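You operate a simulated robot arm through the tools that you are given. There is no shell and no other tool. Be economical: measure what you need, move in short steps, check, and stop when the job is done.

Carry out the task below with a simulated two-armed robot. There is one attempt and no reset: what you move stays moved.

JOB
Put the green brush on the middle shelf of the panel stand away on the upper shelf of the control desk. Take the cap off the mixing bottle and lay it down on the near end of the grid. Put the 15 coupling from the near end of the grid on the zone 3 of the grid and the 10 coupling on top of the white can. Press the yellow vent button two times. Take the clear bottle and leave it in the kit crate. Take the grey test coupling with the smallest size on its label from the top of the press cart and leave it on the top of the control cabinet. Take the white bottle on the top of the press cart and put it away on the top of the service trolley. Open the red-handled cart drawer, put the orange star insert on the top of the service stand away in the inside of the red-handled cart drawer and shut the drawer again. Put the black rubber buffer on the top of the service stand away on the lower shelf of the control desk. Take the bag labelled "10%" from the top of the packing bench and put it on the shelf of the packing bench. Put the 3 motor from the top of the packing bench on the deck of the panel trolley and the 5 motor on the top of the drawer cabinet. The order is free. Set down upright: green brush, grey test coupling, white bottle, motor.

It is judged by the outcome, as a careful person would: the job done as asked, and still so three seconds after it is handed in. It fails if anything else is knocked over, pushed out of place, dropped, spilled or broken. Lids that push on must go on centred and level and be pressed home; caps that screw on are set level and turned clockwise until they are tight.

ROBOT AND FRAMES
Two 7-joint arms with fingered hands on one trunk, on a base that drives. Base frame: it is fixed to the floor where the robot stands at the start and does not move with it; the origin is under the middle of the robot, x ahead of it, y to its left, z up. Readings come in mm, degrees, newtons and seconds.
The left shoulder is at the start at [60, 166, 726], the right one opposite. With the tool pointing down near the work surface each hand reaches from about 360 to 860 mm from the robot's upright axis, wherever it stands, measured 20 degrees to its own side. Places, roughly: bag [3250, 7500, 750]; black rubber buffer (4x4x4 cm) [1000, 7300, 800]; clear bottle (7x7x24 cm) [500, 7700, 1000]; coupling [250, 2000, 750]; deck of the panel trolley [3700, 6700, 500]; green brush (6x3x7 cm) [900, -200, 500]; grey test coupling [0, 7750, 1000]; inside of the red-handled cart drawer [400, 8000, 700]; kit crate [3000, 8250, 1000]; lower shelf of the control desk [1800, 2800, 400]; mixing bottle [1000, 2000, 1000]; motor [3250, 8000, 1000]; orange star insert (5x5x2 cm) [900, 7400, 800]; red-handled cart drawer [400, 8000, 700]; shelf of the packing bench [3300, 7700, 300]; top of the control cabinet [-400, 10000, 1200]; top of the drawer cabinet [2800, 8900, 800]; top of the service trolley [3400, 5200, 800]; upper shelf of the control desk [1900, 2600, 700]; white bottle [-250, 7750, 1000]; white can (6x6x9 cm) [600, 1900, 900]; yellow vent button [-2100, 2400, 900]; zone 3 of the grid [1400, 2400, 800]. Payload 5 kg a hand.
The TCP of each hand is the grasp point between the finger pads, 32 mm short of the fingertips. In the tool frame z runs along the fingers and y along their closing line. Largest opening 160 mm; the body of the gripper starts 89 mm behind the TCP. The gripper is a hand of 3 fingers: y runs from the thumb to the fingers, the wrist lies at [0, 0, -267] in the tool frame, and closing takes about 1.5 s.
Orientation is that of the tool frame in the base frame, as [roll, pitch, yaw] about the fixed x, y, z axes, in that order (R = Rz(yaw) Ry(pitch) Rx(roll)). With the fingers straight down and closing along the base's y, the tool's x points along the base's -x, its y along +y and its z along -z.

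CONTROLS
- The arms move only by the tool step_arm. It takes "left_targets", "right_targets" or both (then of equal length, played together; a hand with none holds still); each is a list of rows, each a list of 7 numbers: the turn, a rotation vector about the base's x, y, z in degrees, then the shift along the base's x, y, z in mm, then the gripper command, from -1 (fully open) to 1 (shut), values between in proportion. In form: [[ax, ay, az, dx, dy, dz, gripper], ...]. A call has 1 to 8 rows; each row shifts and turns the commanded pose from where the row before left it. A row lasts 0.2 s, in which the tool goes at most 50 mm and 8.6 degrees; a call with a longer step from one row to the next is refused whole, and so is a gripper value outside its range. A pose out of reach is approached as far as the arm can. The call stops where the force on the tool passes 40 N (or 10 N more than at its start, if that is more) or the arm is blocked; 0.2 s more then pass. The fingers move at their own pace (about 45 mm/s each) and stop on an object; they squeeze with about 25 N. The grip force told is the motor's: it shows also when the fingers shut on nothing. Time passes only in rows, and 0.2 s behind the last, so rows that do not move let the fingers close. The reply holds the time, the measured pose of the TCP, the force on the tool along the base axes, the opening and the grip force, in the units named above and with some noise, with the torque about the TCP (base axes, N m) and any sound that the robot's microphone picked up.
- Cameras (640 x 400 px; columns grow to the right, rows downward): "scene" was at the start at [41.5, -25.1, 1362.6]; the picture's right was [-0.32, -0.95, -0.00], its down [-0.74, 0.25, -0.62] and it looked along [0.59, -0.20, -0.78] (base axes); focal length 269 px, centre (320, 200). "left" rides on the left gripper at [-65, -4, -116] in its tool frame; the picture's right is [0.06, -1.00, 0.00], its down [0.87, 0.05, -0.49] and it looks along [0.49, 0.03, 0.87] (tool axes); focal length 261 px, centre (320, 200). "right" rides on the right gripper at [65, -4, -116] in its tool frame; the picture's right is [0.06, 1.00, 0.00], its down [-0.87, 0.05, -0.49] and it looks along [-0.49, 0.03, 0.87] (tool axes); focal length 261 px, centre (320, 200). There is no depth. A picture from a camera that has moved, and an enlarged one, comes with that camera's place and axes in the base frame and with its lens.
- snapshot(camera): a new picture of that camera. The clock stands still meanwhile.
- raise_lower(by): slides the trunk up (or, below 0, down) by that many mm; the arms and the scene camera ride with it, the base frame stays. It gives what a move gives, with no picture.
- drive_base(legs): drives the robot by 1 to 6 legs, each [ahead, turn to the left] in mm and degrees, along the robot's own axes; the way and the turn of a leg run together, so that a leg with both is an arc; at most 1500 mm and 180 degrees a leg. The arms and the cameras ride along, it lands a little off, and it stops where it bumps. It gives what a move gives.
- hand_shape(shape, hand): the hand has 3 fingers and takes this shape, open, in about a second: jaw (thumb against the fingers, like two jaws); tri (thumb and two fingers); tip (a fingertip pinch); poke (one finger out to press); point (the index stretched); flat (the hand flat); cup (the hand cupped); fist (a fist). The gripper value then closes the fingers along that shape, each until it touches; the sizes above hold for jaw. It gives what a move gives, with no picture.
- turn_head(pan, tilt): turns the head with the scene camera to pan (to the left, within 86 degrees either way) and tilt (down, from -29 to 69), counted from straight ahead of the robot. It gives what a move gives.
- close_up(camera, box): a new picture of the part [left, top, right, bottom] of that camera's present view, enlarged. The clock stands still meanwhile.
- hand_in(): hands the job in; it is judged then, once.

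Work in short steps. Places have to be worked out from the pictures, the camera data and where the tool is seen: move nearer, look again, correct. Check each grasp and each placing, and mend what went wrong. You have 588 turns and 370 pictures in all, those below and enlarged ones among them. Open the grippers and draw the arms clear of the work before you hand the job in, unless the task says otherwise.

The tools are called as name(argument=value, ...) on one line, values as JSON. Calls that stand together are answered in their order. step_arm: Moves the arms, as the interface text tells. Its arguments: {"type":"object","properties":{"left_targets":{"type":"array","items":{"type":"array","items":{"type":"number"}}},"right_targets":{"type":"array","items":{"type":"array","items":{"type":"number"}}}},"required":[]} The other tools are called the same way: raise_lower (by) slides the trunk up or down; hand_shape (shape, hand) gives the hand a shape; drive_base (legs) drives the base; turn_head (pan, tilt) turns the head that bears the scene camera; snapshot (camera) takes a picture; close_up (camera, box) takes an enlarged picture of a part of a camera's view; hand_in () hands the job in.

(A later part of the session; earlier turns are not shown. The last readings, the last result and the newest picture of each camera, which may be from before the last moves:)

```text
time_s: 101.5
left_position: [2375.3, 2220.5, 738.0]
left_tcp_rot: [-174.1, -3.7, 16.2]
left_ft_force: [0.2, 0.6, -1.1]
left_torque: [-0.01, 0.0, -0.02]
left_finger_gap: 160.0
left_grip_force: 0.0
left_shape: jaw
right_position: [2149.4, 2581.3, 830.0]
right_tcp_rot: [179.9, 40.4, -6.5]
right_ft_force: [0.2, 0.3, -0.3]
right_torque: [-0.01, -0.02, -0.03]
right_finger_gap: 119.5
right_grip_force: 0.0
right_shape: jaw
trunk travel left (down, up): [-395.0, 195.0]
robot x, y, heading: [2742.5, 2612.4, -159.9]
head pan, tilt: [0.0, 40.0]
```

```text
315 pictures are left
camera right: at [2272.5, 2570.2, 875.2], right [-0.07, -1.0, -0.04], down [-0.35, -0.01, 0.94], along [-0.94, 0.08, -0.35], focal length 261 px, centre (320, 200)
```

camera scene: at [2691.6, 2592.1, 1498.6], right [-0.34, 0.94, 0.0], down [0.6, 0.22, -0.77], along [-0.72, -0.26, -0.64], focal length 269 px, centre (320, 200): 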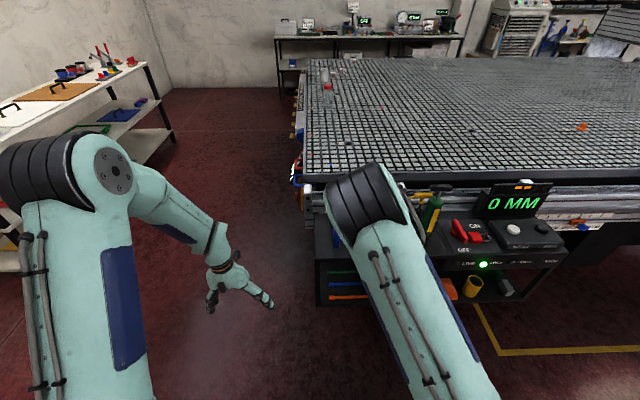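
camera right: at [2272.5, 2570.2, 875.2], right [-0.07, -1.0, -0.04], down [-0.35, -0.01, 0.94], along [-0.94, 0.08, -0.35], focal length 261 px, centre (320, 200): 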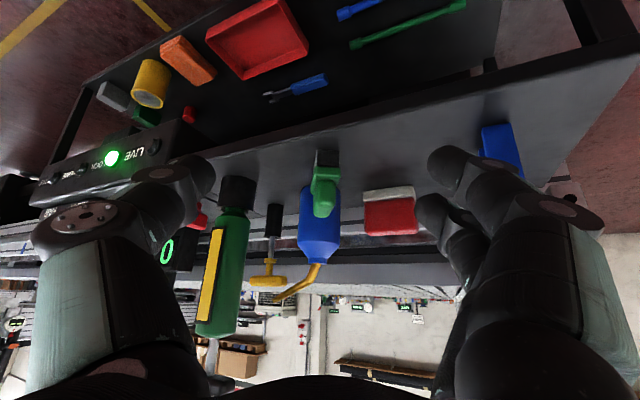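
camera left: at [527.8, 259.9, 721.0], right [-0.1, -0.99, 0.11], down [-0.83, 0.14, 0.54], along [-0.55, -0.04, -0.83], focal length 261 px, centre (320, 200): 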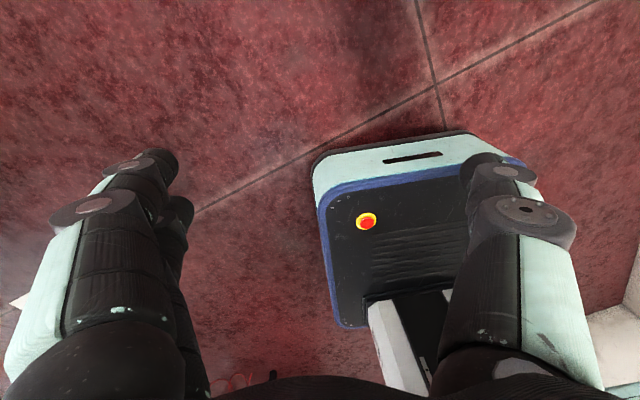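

The brush is placed. Next are the grid jobs from the aisle side. I'll raise the trunk, back off, and drive round to about (1390, 1220) facing the grid near the mixing bottle at ≈(1087, 2036).

raise_lower(by=190)

drive_base(legs=[[-150, 0], [0, 43.4], [1302, 0], [0, -46.3], [951, 0], [0, -86.6]])

turn_head(pan=0, tilt=35)

snapshot(camera="scene")

```text
time_s: 103.6
left_position: [2375.6, 2220.1, 927.3]
left_tcp_rot: [-174.2, -3.9, 16.2]
left_ft_force: [-0.7, 0.0, 0.4]
left_torque: [0.02, 0.0, -0.03]
left_finger_gap: 160.0
left_grip_force: 0.1
left_shape: jaw
right_position: [2147.7, 2580.2, 1019.5]
right_tcp_rot: [-179.9, 40.4, -6.6]
right_ft_force: [0.5, 0.3, 0.2]
right_torque: [0.0, 0.0, 0.01]
right_finger_gap: 119.7
right_grip_force: 0.1
right_shape: jaw
trunk travel left (down, up): [-585.0, 5.0]
robot x, y, heading: [2746.7, 2611.4, -160.2]
head pan, tilt: [0.0, 40.0]
```

```text
time_s: 123.4
left_position: [983.2, 1625.1, 928.4]
left_tcp_rot: [-174.2, -3.9, -74.5]
left_ft_force: [0.8, -0.1, 1.0]
left_torque: [-0.01, 0.03, 0.03]
left_finger_gap: 160.0
left_grip_force: 0.0
left_shape: jaw
right_position: [1346.8, 1848.2, 1019.4]
right_tcp_rot: [180.0, 40.3, -97.4]
right_ft_force: [-0.1, -0.1, 0.4]
right_torque: [0.02, 0.02, 0.02]
right_finger_gap: 119.5
right_grip_force: 0.0
right_shape: jaw
trunk travel left (down, up): [-585.0, 5.0]
robot x, y, heading: [1370.4, 1251.3, 109.0]
head pan, tilt: [0.0, 40.0]
```

```text
time_s: 124.1
left_position: [981.7, 1625.0, 928.1]
left_tcp_rot: [-174.2, -3.7, -74.6]
left_ft_force: [-0.6, -0.4, 0.8]
left_torque: [0.01, 0.01, 0.02]
left_finger_gap: 160.0
left_grip_force: 0.1
left_shape: jaw
right_position: [1346.1, 1848.2, 1019.1]
right_tcp_rot: [180.0, 40.3, -97.4]
right_ft_force: [0.4, -0.5, 0.2]
right_torque: [0.01, -0.02, 0.03]
right_finger_gap: 119.6
right_grip_force: 0.1
right_shape: jaw
trunk travel left (down, up): [-585.0, 5.0]
robot x, y, heading: [1369.7, 1250.1, 109.0]
head pan, tilt: [0.0, 35.0]
```

```text
314 pictures are left
camera scene: at [1349.5, 1306.0, 1696.1], right [0.94, 0.33, 0.0], down [0.19, -0.54, -0.82], along [-0.27, 0.77, -0.57], focal length 269 px, centre (320, 200)
```

scene: 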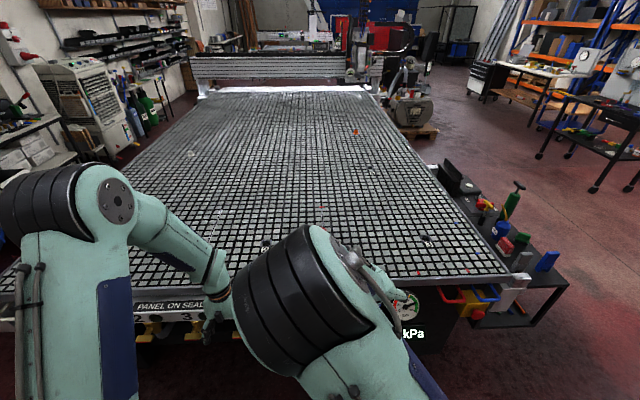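

The grid is in view. Zooming on the ports and looking for the bottle.

close_up(camera="scene", box=[380, 180, 500, 280])

close_up(camera="scene", box=[140, 140, 380, 290])

snapshot(camera="right")

```text
4.00 times, centred on (440, 230) of scene
camera zoom: at [1349.5, 1306.0, 1696.1], right [0.94, 0.33, 0.0], down [0.19, -0.54, -0.82], along [-0.27, 0.77, -0.57], focal length 1078 px, centre (-160, 80)
```

zoom: 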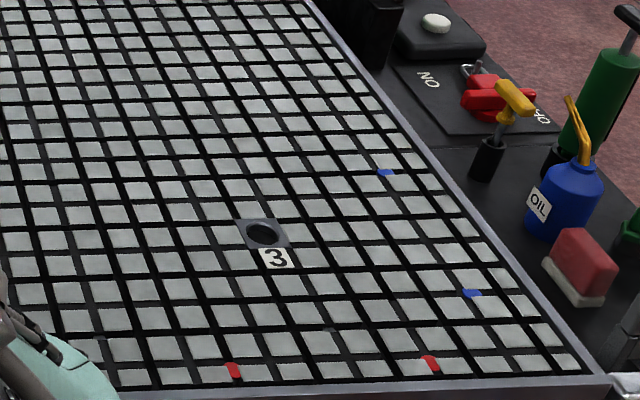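

```text
2.67 times, centred on (260, 215) of scene
camera zoom: at [1349.5, 1306.0, 1696.1], right [0.94, 0.33, 0.0], down [0.19, -0.54, -0.82], along [-0.27, 0.77, -0.57], focal length 718 px, centre (480, 160)
```

zoom: 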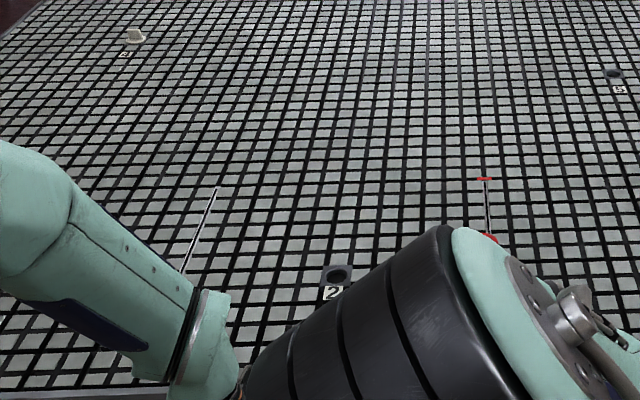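

```text
311 pictures are left
camera right: at [1333.3, 1723.7, 1065.0], right [-1.0, 0.08, -0.04], down [-0.01, 0.35, 0.94], along [0.09, 0.93, -0.35], focal length 261 px, centre (320, 200)
```

right: 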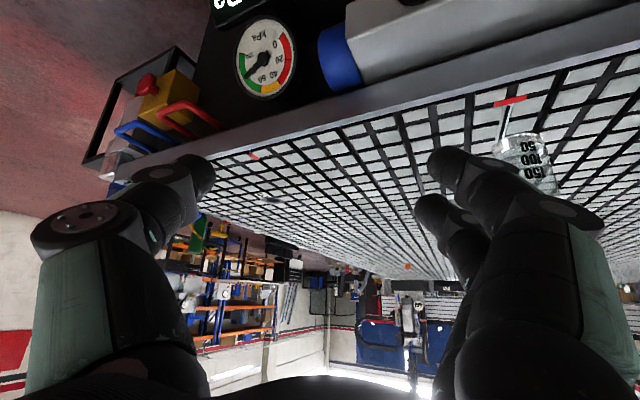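

Port 3 computes to (1505, 2313) and port 2 to (836, 2054). Close-up of the bottle through the right camera.

close_up(camera="right", box=[440, 60, 640, 220])

snapshot(camera="left")

```text
2.50 times, centred on (540, 140) of right
camera zoom: at [1333.3, 1723.7, 1065.0], right [-1.0, 0.08, -0.04], down [-0.01, 0.35, 0.94], along [0.09, 0.93, -0.35], focal length 652 px, centre (-230, 350)
```

zoom: 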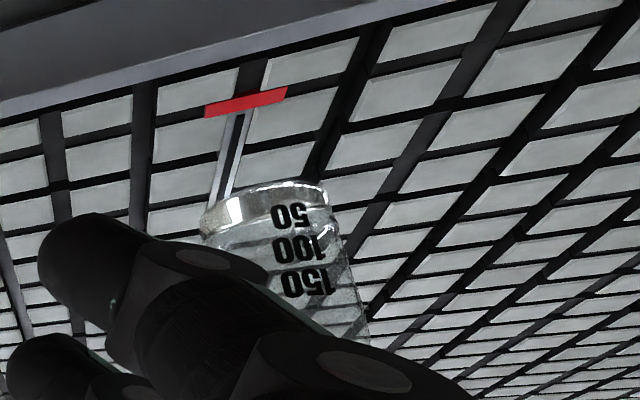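

```text
309 pictures are left
camera left: at [956.3, 1694.4, 1037.3], right [0.97, 0.21, 0.1], down [0.12, -0.83, 0.54], along [0.2, -0.51, -0.84], focal length 261 px, centre (320, 200)
```

left: 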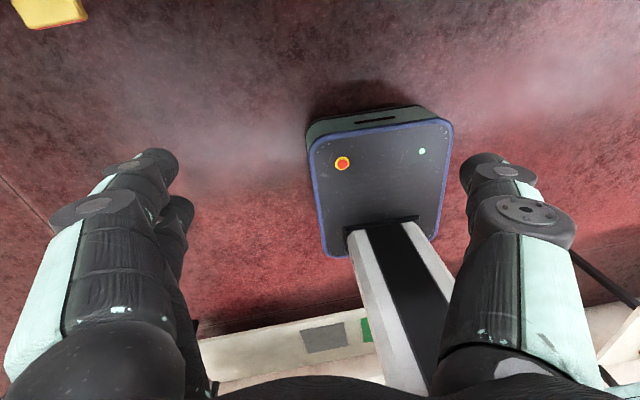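

The red strips and lines are zone boundary decals; the bottle stands on the zone 2/3 line at ≈(1094, 2043). I'll drive 230 mm nearer and look with the left hand's camera side cleared.

drive_base(legs=[[220, 1]])

step_arm(right_targets=[[0, 0, 0, 40, -10, 0, -0.5], [0, 0, 0, 45, -15, 0, -0.5], [0, 0, 0, 45, -15, 0, -0.5], [0, 0, 0, 45, -15, 0, -0.5]])

turn_head(pan=0, tilt=55)

snapshot(camera="scene")

snapshot(camera="right")

```text
time_s: 125.8
left_position: [902.3, 1829.3, 928.5]
left_tcp_rot: [-174.2, -3.8, -73.6]
left_ft_force: [0.1, 0.0, 0.3]
left_torque: [0.01, -0.01, 0.03]
left_finger_gap: 160.0
left_grip_force: 0.1
left_shape: jaw
right_position: [1262.1, 2058.2, 1018.6]
right_tcp_rot: [179.9, 40.3, -96.5]
right_ft_force: [-0.7, 0.9, 0.1]
right_torque: [0.0, -0.01, -0.03]
right_finger_gap: 119.9
right_grip_force: 0.0
right_shape: jaw
trunk travel left (down, up): [-585.0, 5.0]
robot x, y, heading: [1295.0, 1463.2, 110.0]
head pan, tilt: [0.0, 35.0]
```

```text
time_s: 126.8
left_position: [902.9, 1829.3, 926.0]
left_tcp_rot: [-174.3, -3.8, -73.8]
left_ft_force: [0.3, 0.0, 0.5]
left_torque: [-0.02, 0.02, -0.01]
left_finger_gap: 160.1
left_grip_force: 0.1
left_shape: jaw
right_position: [1422.7, 2046.1, 1023.9]
right_tcp_rot: [-179.9, 40.1, -96.5]
right_ft_force: [0.9, -0.5, 0.7]
right_torque: [0.0, 0.02, 0.01]
right_finger_gap: 119.8
right_grip_force: 0.1
right_shape: jaw
right hand out of reach, approached as far as the arm can: row 3, 4
trunk travel left (down, up): [-585.0, 5.0]
robot x, y, heading: [1295.4, 1458.4, 110.0]
head pan, tilt: [0.0, 35.0]
```

```text
time_s: 127.6
left_position: [902.1, 1828.0, 928.2]
left_tcp_rot: [-174.1, -3.8, -73.8]
left_ft_force: [-0.5, 0.5, -0.6]
left_torque: [0.0, -0.02, -0.01]
left_finger_gap: 159.8
left_grip_force: 0.0
left_shape: jaw
right_position: [1421.4, 2046.7, 1025.2]
right_tcp_rot: [180.0, 40.2, -96.5]
right_ft_force: [1.0, -0.1, -0.5]
right_torque: [0.0, -0.01, 0.0]
right_finger_gap: 119.7
right_grip_force: 0.0
right_shape: jaw
trunk travel left (down, up): [-585.0, 5.0]
robot x, y, heading: [1295.4, 1462.1, 110.0]
head pan, tilt: [0.0, 55.0]
```

```text
308 pictures are left
camera scene: at [1280.0, 1500.0, 1668.0], right [0.94, 0.34, 0.0], down [0.28, -0.77, -0.57], along [-0.2, 0.54, -0.82], focal length 269 px, centre (320, 200)
```

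scene: 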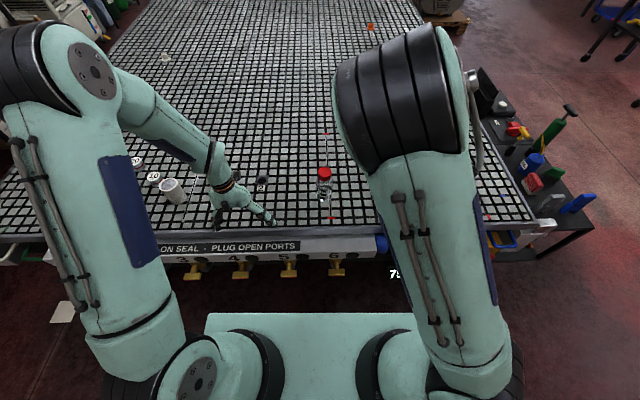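

```text
307 pictures are left
camera right: at [1410.1, 1921.7, 1070.6], right [-1.0, 0.07, -0.04], down [-0.01, 0.35, 0.94], along [0.08, 0.93, -0.35], focal length 261 px, centre (320, 200)
```

right: 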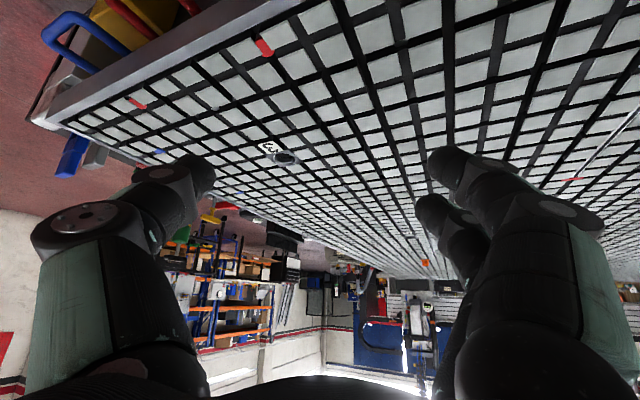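

Bottle base ≈(1092, 2049, 853), cap centre z ≈ 995. Zooming for shape detail.

close_up(camera="scene", box=[280, 150, 370, 215])

```text
6.15 times, centred on (325, 182) of scene
camera zoom: at [1280.0, 1500.0, 1668.0], right [0.94, 0.34, 0.0], down [0.28, -0.77, -0.57], along [-0.2, 0.54, -0.82], focal length 1658 px, centre (289, 308)
```

zoom: 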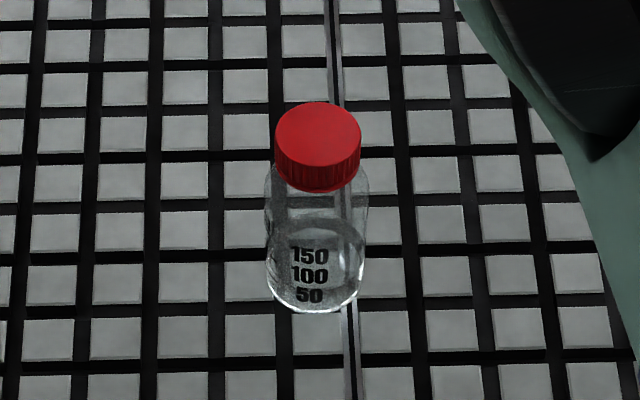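

Bottle axis ≈(1089, 2058), cap ≈46 mm wide with top at z≈989. I'll back up 80 mm, then turn the left hand to point forward-right and 30° down, and the right hand straight down.

drive_base(legs=[[-80, 0]])

step_arm(left_targets=[[-1.6, 5.5, -0.4, 0, -10, 10, -1], [0, 0, -7.26, 0, -10, 10, -1], [0, 0, -7.26, 0, 0, 10, -1], [0, 0, -7.26, 0, 0, 10, -1], [0, 0, -7.26, 0, 0, 10, -1], [0, 0, -7.26, 0, 0, 0, -1], [7.5, -2.73, 0, 0, 0, 0, -1], [7.5, -2.73, 0, 0, 0, 0, -1]], right_targets=[[-8, 0.9, 0, 0, 0, 10, -0.5], [-8, 0.9, 0, 0, 0, 10, -0.5], [-8, 0.9, 0, 0, 0, 10, -0.5], [-8, 0.9, 0, 0, 0, 10, -0.5], [-8, 0.9, 0, 0, 0, 10, -0.5], [0, 0, 0, 0, 0, 10, -0.5], [0, 0, 0, 0, 0, 0, -0.5], [0, 0, 0, 0, 0, 0, -0.5]])

step_arm(left_targets=[[7.5, -2.73, 0, 0, 0, 0, -1], [7.5, -2.73, 0, 0, 0, 0, -1], [7.5, -2.73, 0, 0, 0, 0, -1], [7.5, -2.73, 0, 0, 0, 0, -1], [7.5, -2.73, 0, 0, 0, 0, -1], [7.5, -2.73, 0, 0, 0, 0, -1]])

snapshot(camera="left")

snapshot(camera="scene")

```text
time_s: 128.7
left_position: [929.5, 1751.4, 928.2]
left_tcp_rot: [-174.3, -3.7, -73.7]
left_ft_force: [0.0, 0.0, 0.0]
left_torque: [0.02, 0.04, -0.04]
left_finger_gap: 160.2
left_grip_force: 0.1
left_shape: jaw
right_position: [1449.3, 1968.6, 1025.9]
right_tcp_rot: [-180.0, 40.3, -96.5]
right_ft_force: [0.3, 0.2, -0.6]
right_torque: [0.03, -0.01, 0.03]
right_finger_gap: 119.7
right_grip_force: 0.1
right_shape: jaw
trunk travel left (down, up): [-585.0, 5.0]
robot x, y, heading: [1318.8, 1384.6, 110.1]
head pan, tilt: [0.0, 55.0]
```

```text
time_s: 130.4
left_position: [930.2, 1732.2, 977.5]
left_tcp_rot: [-179.8, 12.4, -110.0]
left_ft_force: [-0.1, -0.7, -0.5]
left_torque: [0.0, 0.02, -0.03]
left_finger_gap: 160.0
left_grip_force: 0.1
left_shape: jaw
right_position: [1446.8, 1968.8, 1085.0]
right_tcp_rot: [-179.8, 0.0, -96.4]
right_ft_force: [-0.1, -0.4, -0.3]
right_torque: [0.0, -0.01, 0.01]
right_finger_gap: 119.7
right_grip_force: 0.0
right_shape: jaw
trunk travel left (down, up): [-585.0, 5.0]
robot x, y, heading: [1325.1, 1383.6, 109.9]
head pan, tilt: [0.0, 55.0]
```

```text
time_s: 132.1
left_position: [1077.3, 1791.6, 1036.8]
left_tcp_rot: [165.1, 64.6, -145.6]
left_ft_force: [0.0, -0.4, 0.0]
left_torque: [-0.03, 0.04, 0.02]
left_finger_gap: 159.9
left_grip_force: 0.1
left_shape: jaw
right_position: [1448.3, 1969.4, 1084.5]
right_tcp_rot: [-179.9, 0.0, -96.4]
right_ft_force: [0.4, -0.4, 0.6]
right_torque: [0.02, 0.09, 0.01]
right_finger_gap: 119.7
right_grip_force: 0.0
right_shape: jaw
trunk travel left (down, up): [-585.0, 5.0]
robot x, y, heading: [1324.4, 1385.5, 110.0]
head pan, tilt: [0.0, 55.0]
stopped in row 6 (left hand): the arm was blocked; the commanded pose is now the measured one
```

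```text
305 pictures are left
camera left: at [1037.5, 1724.7, 1141.6], right [0.71, -0.68, -0.17], down [-0.63, -0.52, -0.58], along [0.3, 0.52, -0.8], focal length 261 px, centre (320, 200)
```

left: 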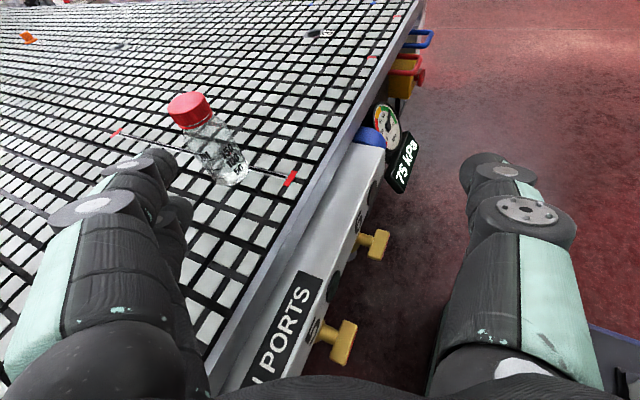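

```text
304 pictures are left
camera scene: at [1307.7, 1423.2, 1668.0], right [0.94, 0.34, 0.0], down [0.28, -0.77, -0.57], along [-0.2, 0.54, -0.82], focal length 269 px, centre (320, 200)
```

scene: 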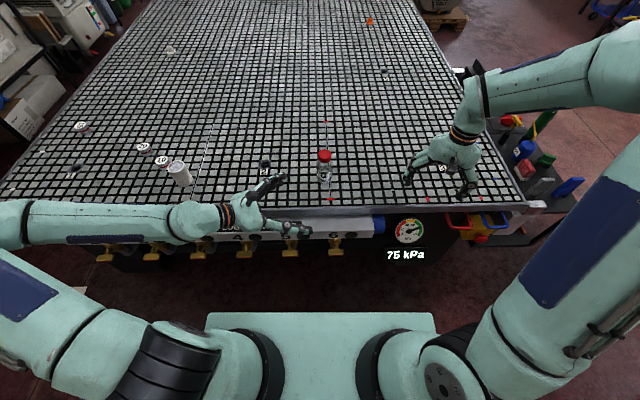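

The left arm prefers pointing right along the grid edge, so I'll grip the bottle from its left with the hand heading about 25°. Moving the left hand to the left of the bottle and straightening it.

step_arm(left_targets=[[0, 0, 0, -32, 35, 0, -1], [0, 0, 0, -32, 35, 0, -1], [0, 0, 0, -32, 35, 0, -1], [0, 0, 0, -32, 35, 0, -1], [0, 0, 0, -32, 35, 0, -1], [-2.65, -1.8, -6.75, 0, 0, 0, -1], [-2.65, -1.8, -6.75, 0, 0, 0, -1], [-2.6, 3.8, 0, 0, 0, 0, -1]])

snapshot(camera="left")

```text
time_s: 133.8
left_position: [915.9, 1967.9, 1036.0]
left_tcp_rot: [180.0, 60.0, -145.6]
left_ft_force: [0.7, 0.4, 0.5]
left_torque: [-0.02, 0.03, -0.02]
left_finger_gap: 160.0
left_grip_force: 0.0
left_shape: jaw
right_position: [1449.2, 1970.4, 1085.3]
right_tcp_rot: [-180.0, 0.0, -96.3]
right_ft_force: [-0.4, 0.0, -0.5]
right_torque: [0.0, 0.07, 0.0]
right_finger_gap: 119.6
right_grip_force: 0.1
right_shape: jaw
trunk travel left (down, up): [-585.0, 5.0]
robot x, y, heading: [1320.8, 1386.2, 109.9]
head pan, tilt: [0.0, 55.0]
```

```text
303 pictures are left
camera left: at [864.4, 1926.9, 1149.6], right [0.54, -0.84, -0.05], down [-0.74, -0.44, -0.51], along [0.4, 0.31, -0.86], focal length 261 px, centre (320, 200)
```

left: 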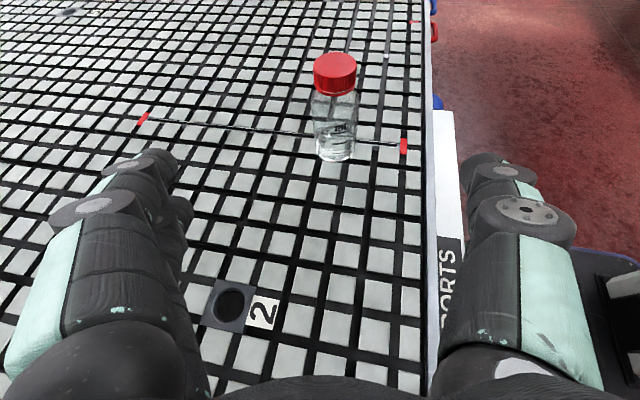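

Clear view: bottle at (1087, 2060), 193 mm ahead and 21 mm right of the left TCP. I'll lower to z≈905, line up and advance, stopping short.

step_arm(left_targets=[[0, 0, 0, 12, -17, -40, -1], [0, 0, 0, 0, 0, -45, -1], [0, 0, 0, 0, 0, -45, -1], [0, 0, 0, 31, 21, 0, -0.8], [0, 0, 0, 31, 21, 0, -0.6], [0, 0, 0, 31, 21, 0, -0.4], [0, 0, 0, 0, 0, 0, -0.4]])

snapshot(camera="left")

```text
time_s: 135.4
left_position: [1020.9, 2014.5, 904.9]
left_tcp_rot: [-179.9, 59.9, -145.3]
left_ft_force: [-0.7, 0.1, -1.0]
left_torque: [0.01, 0.0, 0.0]
left_finger_gap: 112.6
left_grip_force: 0.0
left_shape: jaw
right_position: [1448.2, 1970.1, 1085.2]
right_tcp_rot: [-179.8, 0.1, -96.3]
right_ft_force: [0.0, -0.3, 0.3]
right_torque: [0.02, -0.03, 0.04]
right_finger_gap: 119.6
right_grip_force: 0.0
right_shape: jaw
trunk travel left (down, up): [-585.0, 5.0]
robot x, y, heading: [1318.8, 1387.6, 110.0]
head pan, tilt: [0.0, 55.0]
```

```text
302 pictures are left
camera left: at [968.8, 1973.1, 1018.7], right [0.54, -0.84, -0.05], down [-0.74, -0.44, -0.51], along [0.4, 0.31, -0.86], focal length 261 px, centre (320, 200)
```

left: 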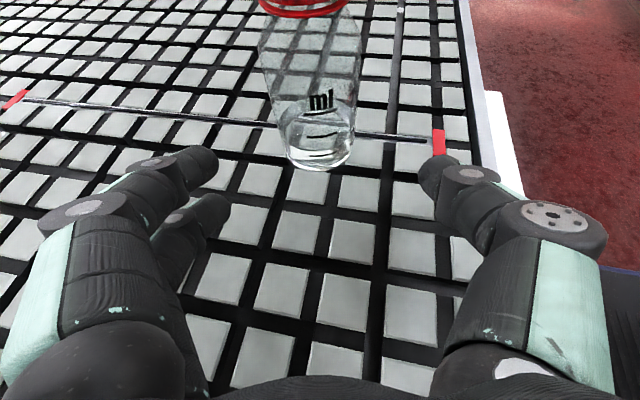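

Aligned; 85 mm to go. I'll advance 72 mm so the fingertips pass the bottle's middle, then close gently.

step_arm(left_targets=[[0, 0, 0, 30, 20, 0, -0.4], [0, 0, 0, 29, 20, 0, -0.4], [0, 0, 0, 0, 0, 0, 0], [0, 0, 0, 0, 0, 0, 0.3], [0, 0, 0, 0, 0, 0, 0.5], [0, 0, 0, 0, 0, 0, 0.5], [0, 0, 0, 0, 0, 0, 0.5]])

snapshot(camera="left")

```text
time_s: 137.1
left_position: [1082.0, 2054.7, 906.5]
left_tcp_rot: [179.9, 59.8, -145.5]
left_ft_force: [-0.1, 0.1, -0.3]
left_torque: [-0.02, 0.03, 0.02]
left_finger_gap: 51.6
left_grip_force: 24.7
left_shape: jaw
right_position: [1447.7, 1970.7, 1084.9]
right_tcp_rot: [-179.9, 0.0, -96.4]
right_ft_force: [0.1, 0.4, 0.5]
right_torque: [-0.01, 0.04, -0.03]
right_finger_gap: 119.9
right_grip_force: 0.1
right_shape: jaw
trunk travel left (down, up): [-585.0, 5.0]
robot x, y, heading: [1325.4, 1385.6, 110.1]
head pan, tilt: [0.0, 55.0]
```

```text
301 pictures are left
camera left: at [1028.5, 2013.3, 1019.4], right [0.54, -0.84, -0.05], down [-0.74, -0.44, -0.51], along [0.4, 0.31, -0.86], focal length 261 px, centre (320, 200)
```

left: 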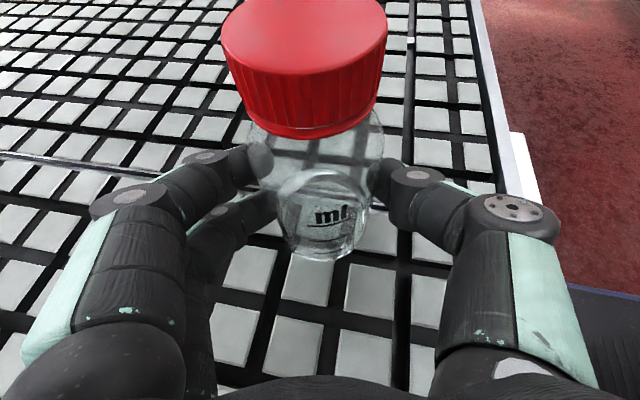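

Bottle held. Now bring the right hand over the cap at z≈1085 while yawing it about -64° for the first turn.

step_arm(right_targets=[[0, 0, -8, -45, 11, 0, -0.3], [0, 0, -8, -45, 11, 0, -0.3], [0, 0, -8, -45, 11, 0, -0.2], [0, 0, -8, -45, 11, 0, -0.1], [0, 0, -8, -45, 12, 0, -0.1], [0, 0, -8, -45, 12, 0, -0.1], [0, 0, -8, -45, 11, 0, -0.1], [0, 0, -8, -44, 11, 0, -0.1]])

snapshot(camera="right")

snapshot(camera="scene")

```text
time_s: 138.8
left_position: [1081.1, 2053.9, 906.0]
left_tcp_rot: [-179.9, 60.0, -145.4]
left_ft_force: [-0.9, 0.2, 0.3]
left_torque: [-0.04, 0.02, -0.02]
left_finger_gap: 51.4
left_grip_force: 24.8
left_shape: jaw
right_position: [1088.3, 2060.2, 1083.8]
right_tcp_rot: [-179.9, 0.0, -160.5]
right_ft_force: [-0.5, -0.2, 0.4]
right_torque: [0.01, 0.0, 0.01]
right_finger_gap: 88.7
right_grip_force: 0.1
right_shape: jaw
trunk travel left (down, up): [-585.0, 5.0]
robot x, y, heading: [1322.6, 1383.1, 109.9]
head pan, tilt: [0.0, 55.0]
```

```text
300 pictures are left
camera right: at [1027.1, 2034.4, 1199.9], right [-0.39, 0.92, 0.0], down [0.8, 0.34, 0.49], along [0.45, 0.19, -0.87], focal length 261 px, centre (320, 200)
```

right: 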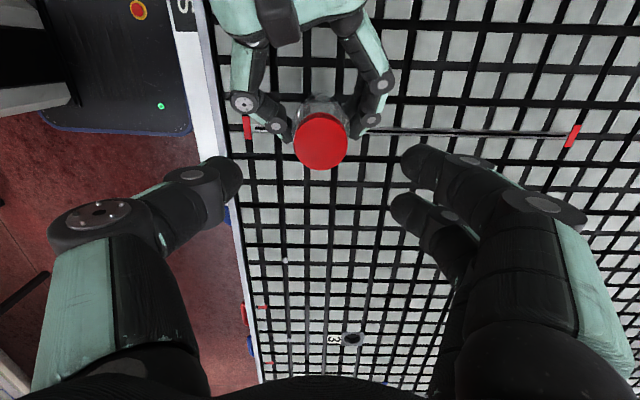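

```text
299 pictures are left
camera scene: at [1306.1, 1424.4, 1667.9], right [0.94, 0.34, 0.0], down [0.28, -0.77, -0.57], along [-0.2, 0.54, -0.82], focal length 269 px, centre (320, 200)
```

scene: 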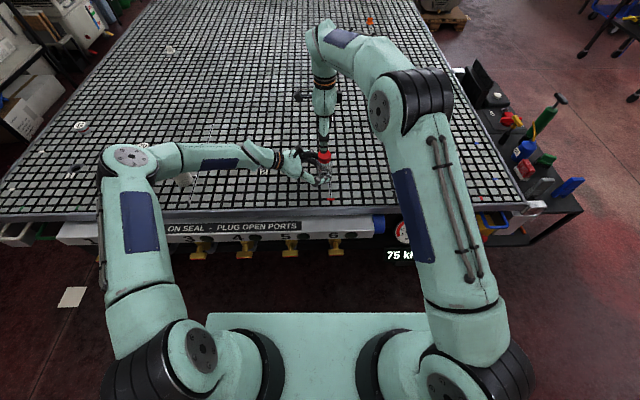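

The cap is exactly under the right TCP, its top near z≈982. Lowering 98 mm and closing on it.

step_arm(right_targets=[[0, 0, 0, 0, 0, -40, -0.1], [0, 0, 0, 0, 0, -40, -0.1], [0, 0, 0, 0, 0, -16, -0.1], [0, 0, 0, 0, 0, 0, 0.3], [0, 0, 0, 0, 0, 0, 0.5], [0, 0, 0, 0, 0, 0, 0.6], [0, 0, 0, 0, 0, 0, 0.6]])

snapshot(camera="right")

snapshot(camera="left")

```text
time_s: 140.4
left_position: [1081.6, 2054.4, 905.6]
left_tcp_rot: [-179.9, 59.9, -145.5]
left_ft_force: [-0.4, 0.3, 0.4]
left_torque: [0.0, 0.06, -0.02]
left_finger_gap: 51.3
left_grip_force: 25.0
left_shape: jaw
right_position: [1089.8, 2059.6, 990.6]
right_tcp_rot: [-179.9, 0.0, -160.4]
right_ft_force: [-0.7, -0.3, -1.5]
right_torque: [0.03, 0.04, 0.01]
right_finger_gap: 38.7
right_grip_force: 23.8
right_shape: jaw
trunk travel left (down, up): [-585.0, 5.0]
robot x, y, heading: [1321.9, 1383.5, 109.7]
head pan, tilt: [0.0, 55.0]
```

```text
298 pictures are left
camera right: at [1027.9, 2034.6, 1104.9], right [-0.39, 0.92, 0.0], down [0.8, 0.34, 0.49], along [0.45, 0.19, -0.87], focal length 261 px, centre (320, 200)
```

right: 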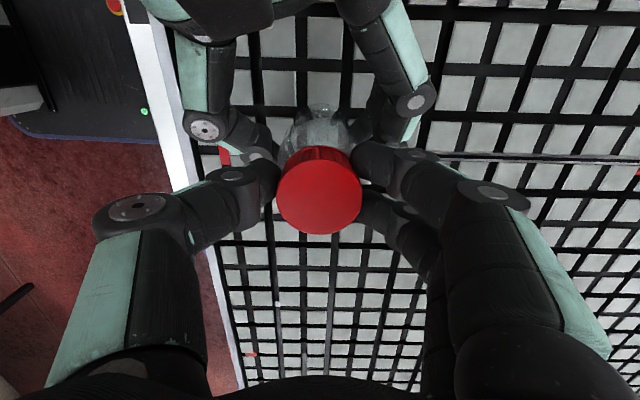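

```text
297 pictures are left
camera left: at [1028.5, 2013.4, 1019.3], right [0.54, -0.84, -0.05], down [-0.74, -0.44, -0.51], along [0.4, 0.31, -0.86], focal length 261 px, centre (320, 200)
```

left: 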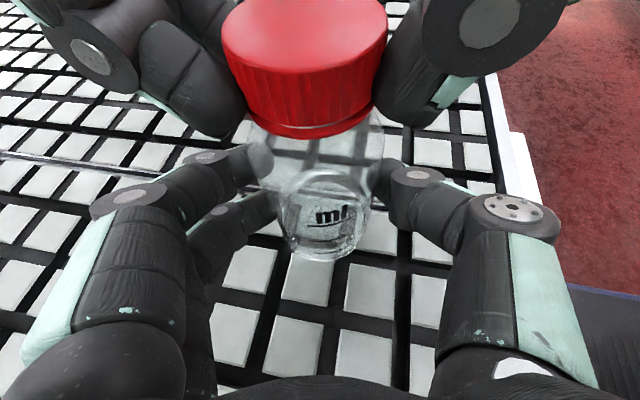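

Both grips are good. Turning the cap counter-clockwise 64°.

step_arm(right_targets=[[0, 0, 8, 0, 0, 0, 0.6], [0, 0, 8, 0, 0, 0, 0.6], [0, 0, 8, 0, 0, 0, 0.6], [0, 0, 8, 0, 0, 0, 0.6], [0, 0, 8, 0, 0, 0, 0.6], [0, 0, 8, 0, 0, 0, 0.6], [0, 0, 8, 0, 0, 0, 0.6], [0, 0, 8, 0, 0, 0, 0.6]])

snapshot(camera="left")

```text
time_s: 142.2
left_position: [1081.4, 2052.6, 906.3]
left_tcp_rot: [179.9, 59.9, -145.5]
left_ft_force: [-4.8, 4.5, -0.8]
left_torque: [-0.21, -0.04, 0.17]
left_finger_gap: 50.9
left_grip_force: 25.3
left_shape: jaw
right_position: [1089.1, 2059.0, 988.2]
right_tcp_rot: [-179.9, 0.0, -96.2]
right_ft_force: [5.6, -5.1, 7.5]
right_torque: [-0.15, -0.29, -0.05]
right_finger_gap: 38.5
right_grip_force: 24.3
right_shape: jaw
trunk travel left (down, up): [-585.0, 5.0]
robot x, y, heading: [1319.4, 1383.1, 110.0]
head pan, tilt: [0.0, 55.0]
```

```text
296 pictures are left
camera left: at [1028.2, 2013.1, 1019.6], right [0.54, -0.84, -0.05], down [-0.74, -0.44, -0.51], along [0.4, 0.31, -0.86], focal length 261 px, centre (320, 200)
```

left: 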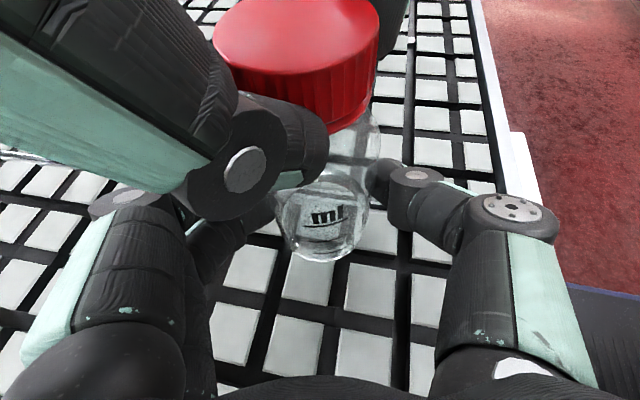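

The bottle body stayed put while the cap turned. I'll open, rotate back further (toward yaw ≈ -220) for a larger stroke.

step_arm(right_targets=[[0, 0, 0, 0, 0, 0, 0.2], [0, 0, 0, 0, 0, 0, -0.1], [0, 0, -8.4, 0, 0, 0, -0.1], [0, 0, -8.4, 0, 0, 0, -0.1], [0, 0, -8.4, 0, 0, 0, -0.1], [0, 0, -8.4, 0, 0, 0, -0.1], [0, 0, -8.4, 0, 0, 0, -0.1], [0, 0, -8.4, 0, 0, 0, -0.1]])

step_arm(right_targets=[[0, 0, -8.4, 0, 0, 0, -0.1], [0, 0, -8.4, 0, 0, 0, -0.1], [0, 0, -8.4, 0, 0, 0, -0.1], [0, 0, -8.4, 0, 0, 0, -0.1], [0, 0, -8.4, 0, 0, 0, -0.1], [0, 0, -8.4, 0, 0, 0, -0.1], [0, 0, -8.4, 0, 0, 0, -0.1], [0, 0, -8.4, 0, 0, 0, -0.1]])

snapshot(camera="left")

```text
time_s: 144.1
left_position: [1081.3, 2053.8, 907.4]
left_tcp_rot: [-179.9, 59.9, -145.5]
left_ft_force: [-0.1, -0.7, -0.1]
left_torque: [0.0, 0.03, -0.01]
left_finger_gap: 51.3
left_grip_force: 24.4
left_shape: jaw
right_position: [1088.9, 2060.6, 988.4]
right_tcp_rot: [-179.9, 0.0, -146.9]
right_ft_force: [-0.7, 0.5, -0.6]
right_torque: [-0.01, 0.0, -0.02]
right_finger_gap: 87.3
right_grip_force: 0.2
right_shape: jaw
trunk travel left (down, up): [-585.0, 5.0]
robot x, y, heading: [1322.9, 1384.1, 109.9]
head pan, tilt: [0.0, 55.0]
```

```text
time_s: 145.8
left_position: [1082.0, 2053.6, 906.2]
left_tcp_rot: [179.9, 59.8, -145.5]
left_ft_force: [0.8, 0.2, 0.8]
left_torque: [0.04, 0.02, -0.02]
left_finger_gap: 51.2
left_grip_force: 25.1
left_shape: jaw
right_position: [1088.7, 2059.7, 989.1]
right_tcp_rot: [-179.9, -0.1, 145.8]
right_ft_force: [-0.1, 0.1, -0.3]
right_torque: [0.0, 0.02, 0.02]
right_finger_gap: 87.4
right_grip_force: 0.1
right_shape: jaw
trunk travel left (down, up): [-585.0, 5.0]
robot x, y, heading: [1324.9, 1381.8, 109.8]
head pan, tilt: [0.0, 55.0]
```

```text
295 pictures are left
camera left: at [1028.4, 2013.3, 1019.4], right [0.54, -0.84, -0.05], down [-0.74, -0.44, -0.51], along [0.4, 0.31, -0.86], focal length 261 px, centre (320, 200)
```

left: 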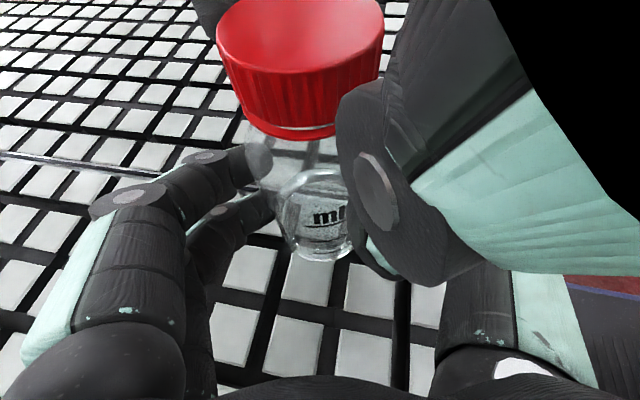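

The wrist goes there fine. Close and turn counter-clockwise ~118° over two calls.

step_arm(right_targets=[[0, 0, 0, 0, 0, 0, 0.3], [0, 0, 0, 0, 0, 0, 0.5], [0, 0, 0, 0, 0, 0, 0.6], [0, 0, 0, 0, 0, 0, 0.6], [0, 0, 8.4, 0, 0, 0, 0.6], [0, 0, 8.4, 0, 0, 0, 0.6], [0, 0, 8.4, 0, 0, 0, 0.6], [0, 0, 8.4, 0, 0, 0, 0.6]])

step_arm(right_targets=[[0, 0, 8.4, 0, 0, 0.3, 0.6], [0, 0, 8.4, 0, 0, 0.3, 0.6], [0, 0, 8.4, 0, 0, 0.3, 0.6], [0, 0, 8.4, 0, 0, 0.3, 0.6], [0, 0, 8.4, 0, 0, 0.3, 0.6], [0, 0, 8.4, 0, 0, 0.3, 0.6], [0, 0, 8.4, 0, 0, 0.3, 0.6], [0, 0, 8.4, 0, 0, 0.3, 0.6]])

snapshot(camera="left")

```text
time_s: 147.7
left_position: [1080.3, 2054.2, 906.6]
left_tcp_rot: [-180.0, 60.0, -145.7]
left_ft_force: [-3.0, 2.2, 2.7]
left_torque: [-0.12, -0.13, 0.12]
left_finger_gap: 51.3
left_grip_force: 25.0
left_shape: jaw
right_position: [1088.4, 2060.0, 987.7]
right_tcp_rot: [-179.9, 0.0, 179.7]
right_ft_force: [4.4, -2.0, 0.6]
right_torque: [-0.11, -0.09, -0.05]
right_finger_gap: 40.8
right_grip_force: 25.2
right_shape: jaw
trunk travel left (down, up): [-585.0, 5.0]
robot x, y, heading: [1318.9, 1384.4, 109.9]
head pan, tilt: [0.0, 55.0]
```

```text
time_s: 149.4
left_position: [1080.9, 2054.3, 906.7]
left_tcp_rot: [179.9, 59.9, -145.4]
left_ft_force: [-8.1, -0.4, 8.6]
left_torque: [-0.01, 0.03, 0.18]
left_finger_gap: 51.6
left_grip_force: 24.7
left_shape: jaw
right_position: [1090.2, 2060.2, 990.1]
right_tcp_rot: [-179.9, 0.0, -113.1]
right_ft_force: [8.0, -1.6, -2.2]
right_torque: [-0.14, -0.55, -0.06]
right_finger_gap: 40.3
right_grip_force: 25.1
right_shape: jaw
trunk travel left (down, up): [-585.0, 5.0]
robot x, y, heading: [1325.9, 1388.1, 110.1]
head pan, tilt: [0.0, 55.0]
```

```text
294 pictures are left
camera left: at [1028.3, 2013.1, 1019.8], right [0.54, -0.84, -0.05], down [-0.74, -0.44, -0.51], along [0.4, 0.31, -0.86], focal length 261 px, centre (320, 200)
```

left: 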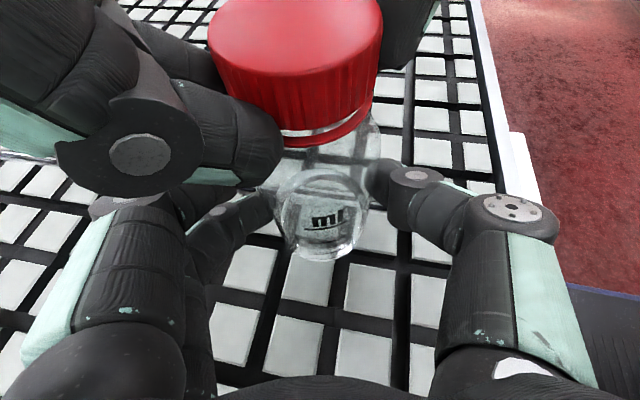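

The cap is rising from its ring. Another cycle: open, rotate back 118°, regrip and turn.

step_arm(right_targets=[[0, 0, 0, 0, 0, 0, 0.2], [0, 0, 0, 0, 0, 0, -0.1], [0, 0, -8.4, 0, 0, 0, -0.1], [0, 0, -8.4, 0, 0, 0, -0.1], [0, 0, -8.4, 0, 0, 0, -0.1], [0, 0, -8.4, 0, 0, 0, -0.1], [0, 0, -8.4, 0, 0, 0, -0.1], [0, 0, -8.4, 0, 0, 0, -0.1]])

step_arm(right_targets=[[0, 0, -8.4, 0, 0, 0, -0.1], [0, 0, -8.4, 0, 0, 0, -0.1], [0, 0, -8.4, 0, 0, 0, -0.1], [0, 0, -8.4, 0, 0, 1, -0.1], [0, 0, -8.4, 0, 0, 1, -0.1], [0, 0, -8.4, 0, 0, 1, -0.1], [0, 0, 0, 0, 0, 0, 0.3], [0, 0, 0, 0, 0, 0, 0.5]])

step_arm(right_targets=[[0, 0, 0, 0, 0, 0, 0.6], [0, 0, 0, 0, 0, 0, 0.6], [0, 0, 8.4, 0, 0, 0.3, 0.6], [0, 0, 8.4, 0, 0, 0.3, 0.6], [0, 0, 8.4, 0, 0, 0.3, 0.6], [0, 0, 8.4, 0, 0, 0.3, 0.6], [0, 0, 8.4, 0, 0, 0.3, 0.6], [0, 0, 8.4, 0, 0, 0.3, 0.6]])

step_arm(right_targets=[[0, 0, 8.4, 0, 0, 0.3, 0.6], [0, 0, 8.4, 0, 0, 0.3, 0.6], [0, 0, 8.4, 0, 0, 0.3, 0.6], [0, 0, 8.4, 0, 0, 0.3, 0.6], [0, 0, 8.4, 0, 0, 0.3, 0.6], [0, 0, 8.4, 0, 0, 0.3, 0.6]])

snapshot(camera="left")

```text
time_s: 151.2
left_position: [1081.7, 2053.3, 906.5]
left_tcp_rot: [-180.0, 59.9, -145.5]
left_ft_force: [0.9, -0.9, 1.9]
left_torque: [-0.05, 0.03, 0.01]
left_finger_gap: 51.3
left_grip_force: 24.6
left_shape: jaw
right_position: [1088.3, 2059.1, 991.6]
right_tcp_rot: [-179.9, 0.0, -163.8]
right_ft_force: [-1.1, 0.4, -0.4]
right_torque: [-0.03, 0.01, 0.03]
right_finger_gap: 87.4
right_grip_force: 0.0
right_shape: jaw
trunk travel left (down, up): [-585.0, 5.0]
robot x, y, heading: [1320.6, 1384.2, 109.8]
head pan, tilt: [0.0, 55.0]
```

```text
time_s: 153.1
left_position: [1080.9, 2052.9, 907.5]
left_tcp_rot: [180.0, 59.9, -145.5]
left_ft_force: [0.3, -1.2, 2.6]
left_torque: [-0.02, 0.05, -0.01]
left_finger_gap: 51.4
left_grip_force: 25.2
left_shape: jaw
right_position: [1088.5, 2059.8, 993.9]
right_tcp_rot: [-179.9, 0.0, 145.9]
right_ft_force: [0.6, 0.2, -0.1]
right_torque: [0.0, -0.03, 0.0]
right_finger_gap: 43.3
right_grip_force: 0.1
right_shape: jaw
trunk travel left (down, up): [-585.0, 5.0]
robot x, y, heading: [1320.0, 1386.2, 110.0]
head pan, tilt: [0.0, 55.0]
```

```text
time_s: 154.8
left_position: [1081.0, 2054.5, 905.4]
left_tcp_rot: [-180.0, 59.8, -145.5]
left_ft_force: [-0.2, 0.1, 5.0]
left_torque: [0.01, -0.07, 0.09]
left_finger_gap: 51.3
left_grip_force: 24.9
left_shape: jaw
right_position: [1089.1, 2059.9, 995.8]
right_tcp_rot: [-179.9, 0.0, -163.5]
right_ft_force: [0.7, -1.6, -5.5]
right_torque: [-0.12, -0.08, -0.06]
right_finger_gap: 39.8
right_grip_force: 25.4
right_shape: jaw
trunk travel left (down, up): [-585.0, 5.0]
robot x, y, heading: [1323.7, 1386.3, 110.1]
head pan, tilt: [0.0, 55.0]
```

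```text
time_s: 156.2
left_position: [1081.4, 2054.4, 907.9]
left_tcp_rot: [-179.9, 60.0, -145.6]
left_ft_force: [-5.5, 0.6, 11.2]
left_torque: [0.11, -0.12, 0.1]
left_finger_gap: 51.5
left_grip_force: 25.2
left_shape: jaw
right_position: [1089.1, 2060.0, 996.8]
right_tcp_rot: [-179.9, -0.1, -113.1]
right_ft_force: [4.0, -1.0, -12.6]
right_torque: [-0.12, -0.39, -0.04]
right_finger_gap: 39.0
right_grip_force: 24.8
right_shape: jaw
trunk travel left (down, up): [-585.0, 5.0]
robot x, y, heading: [1323.0, 1386.2, 110.0]
head pan, tilt: [0.0, 55.0]
```

```text
293 pictures are left
camera left: at [1028.3, 2013.6, 1019.8], right [0.54, -0.84, -0.05], down [-0.74, -0.44, -0.51], along [0.4, 0.31, -0.86], focal length 261 px, centre (320, 200)
```

left: 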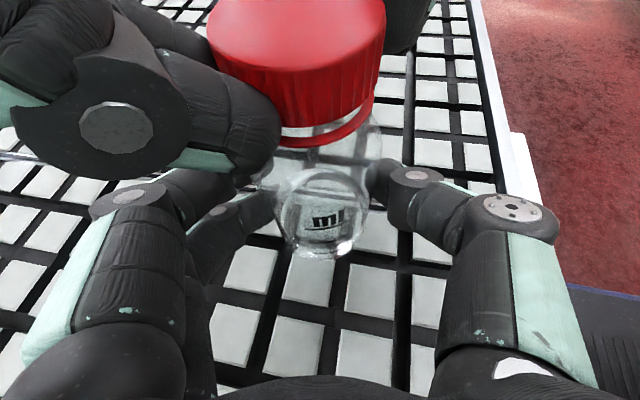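

The gap keeps growing but it is still threaded. Another cycle.

step_arm(right_targets=[[0, 0, 0, 0, 0, -0.5, 0.2], [0, 0, 0, 0, 0, 0, -0.1], [0, 0, -8.4, 0, 0, 0, -0.1], [0, 0, -8.4, 0, 0, 0, -0.1], [0, 0, -8.4, 0, 0, 0, -0.1], [0, 0, -8.4, 0, 0, 0, -0.1], [0, 0, -8.4, 0, 0, 0, -0.1], [0, 0, -8.4, 0, 0, 0, -0.1]])

step_arm(right_targets=[[0, 0, -8.4, 0, 0, 0, -0.1], [0, 0, -8.4, 0, 0, 0, -0.1], [0, 0, -8.4, 0, 0, 0, -0.1], [0, 0, -8.4, 0, 0, 0, -0.1], [0, 0, -8.4, 0, 0, 0, -0.1], [0, 0, -8.4, 0, 0, 0, -0.1], [0, 0, 0, 0, 0, 0, 0.3], [0, 0, 0, 0, 0, 0, 0.5]])

step_arm(right_targets=[[0, 0, 0, 0, 0, 0, 0.6], [0, 0, 0, 0, 0, 0, 0.6], [0, 0, 8.4, 0, 0, 0.2, 0.6], [0, 0, 8.4, 0, 0, 0.2, 0.6], [0, 0, 8.4, 0, 0, 0.2, 0.6], [0, 0, 8.4, 0, 0, 0.2, 0.6], [0, 0, 8.4, 0, 0, 0.2, 0.6], [0, 0, 8.4, 0, 0, 0.2, 0.6]])

step_arm(right_targets=[[0, 0, 8.4, 0, 0, 0.2, 0.6], [0, 0, 8.4, 0, 0, 0.2, 0.6], [0, 0, 8.4, 0, 0, 0.2, 0.6], [0, 0, 8.4, 0, 0, 0.2, 0.6], [0, 0, 8.4, 0, 0, 0.2, 0.6], [0, 0, 8.4, 0, 0, 0.2, 0.6]])

snapshot(camera="left")

```text
time_s: 158.1
left_position: [1080.2, 2053.3, 906.5]
left_tcp_rot: [180.0, 59.9, -145.5]
left_ft_force: [0.7, -1.4, 2.0]
left_torque: [-0.06, 0.02, 0.0]
left_finger_gap: 51.5
left_grip_force: 24.6
left_shape: jaw
right_position: [1088.8, 2059.4, 998.0]
right_tcp_rot: [-179.8, -0.1, -163.8]
right_ft_force: [-0.2, -0.1, -0.6]
right_torque: [-0.03, 0.02, -0.01]
right_finger_gap: 87.4
right_grip_force: 0.0
right_shape: jaw
trunk travel left (down, up): [-585.0, 5.0]
robot x, y, heading: [1321.6, 1387.6, 110.0]
head pan, tilt: [0.0, 55.0]
```

```text
time_s: 159.8
left_position: [1080.2, 2054.6, 906.4]
left_tcp_rot: [180.0, 59.9, -145.5]
left_ft_force: [-0.7, -2.5, 2.3]
left_torque: [0.0, 0.02, 0.01]
left_finger_gap: 51.3
left_grip_force: 25.2
left_shape: jaw
right_position: [1088.9, 2060.0, 997.0]
right_tcp_rot: [179.9, 0.0, 145.9]
right_ft_force: [0.0, -0.5, -0.5]
right_torque: [0.03, 0.01, 0.0]
right_finger_gap: 43.6
right_grip_force: 2.6
right_shape: jaw
trunk travel left (down, up): [-585.0, 5.0]
robot x, y, heading: [1323.9, 1388.5, 110.2]
head pan, tilt: [0.0, 55.0]
```

```text
time_s: 161.7
left_position: [1082.5, 2052.7, 906.5]
left_tcp_rot: [180.0, 59.9, -145.4]
left_ft_force: [-0.7, -0.3, 2.0]
left_torque: [-0.04, 0.03, -0.01]
left_finger_gap: 51.2
left_grip_force: 25.1
left_shape: jaw
right_position: [1089.0, 2059.9, 999.4]
right_tcp_rot: [-179.9, 0.0, -163.5]
right_ft_force: [1.0, 0.2, 1.0]
right_torque: [0.0, 0.01, 0.04]
right_finger_gap: 40.3
right_grip_force: 25.0
right_shape: jaw
trunk travel left (down, up): [-585.0, 5.0]
robot x, y, heading: [1323.5, 1384.9, 109.9]
head pan, tilt: [0.0, 55.0]
```

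```text
time_s: 163.1
left_position: [1081.2, 2053.6, 905.9]
left_tcp_rot: [180.0, 59.9, -145.5]
left_ft_force: [-0.9, -1.8, 5.8]
left_torque: [-0.01, -0.02, 0.0]
left_finger_gap: 51.2
left_grip_force: 24.7
left_shape: jaw
right_position: [1089.4, 2060.4, 1000.7]
right_tcp_rot: [-179.9, 0.0, -113.1]
right_ft_force: [2.8, 0.7, 0.6]
right_torque: [0.04, -0.02, -0.03]
right_finger_gap: 40.3
right_grip_force: 25.1
right_shape: jaw
trunk travel left (down, up): [-585.0, 5.0]
robot x, y, heading: [1320.2, 1381.1, 110.2]
head pan, tilt: [0.0, 55.0]
```

```text
292 pictures are left
camera left: at [1028.4, 2013.1, 1019.7], right [0.54, -0.84, -0.05], down [-0.74, -0.44, -0.51], along [0.4, 0.31, -0.86], focal length 261 px, centre (320, 200)
```

left: 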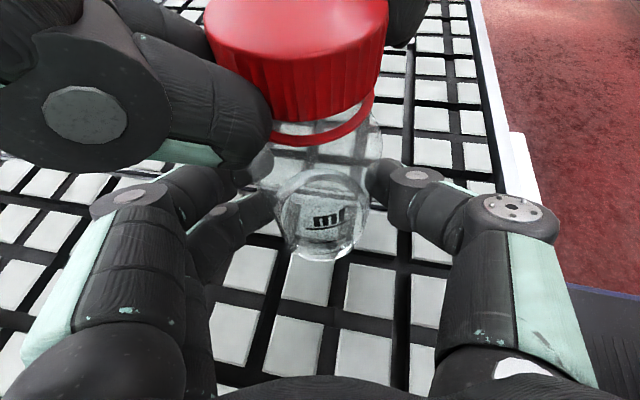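

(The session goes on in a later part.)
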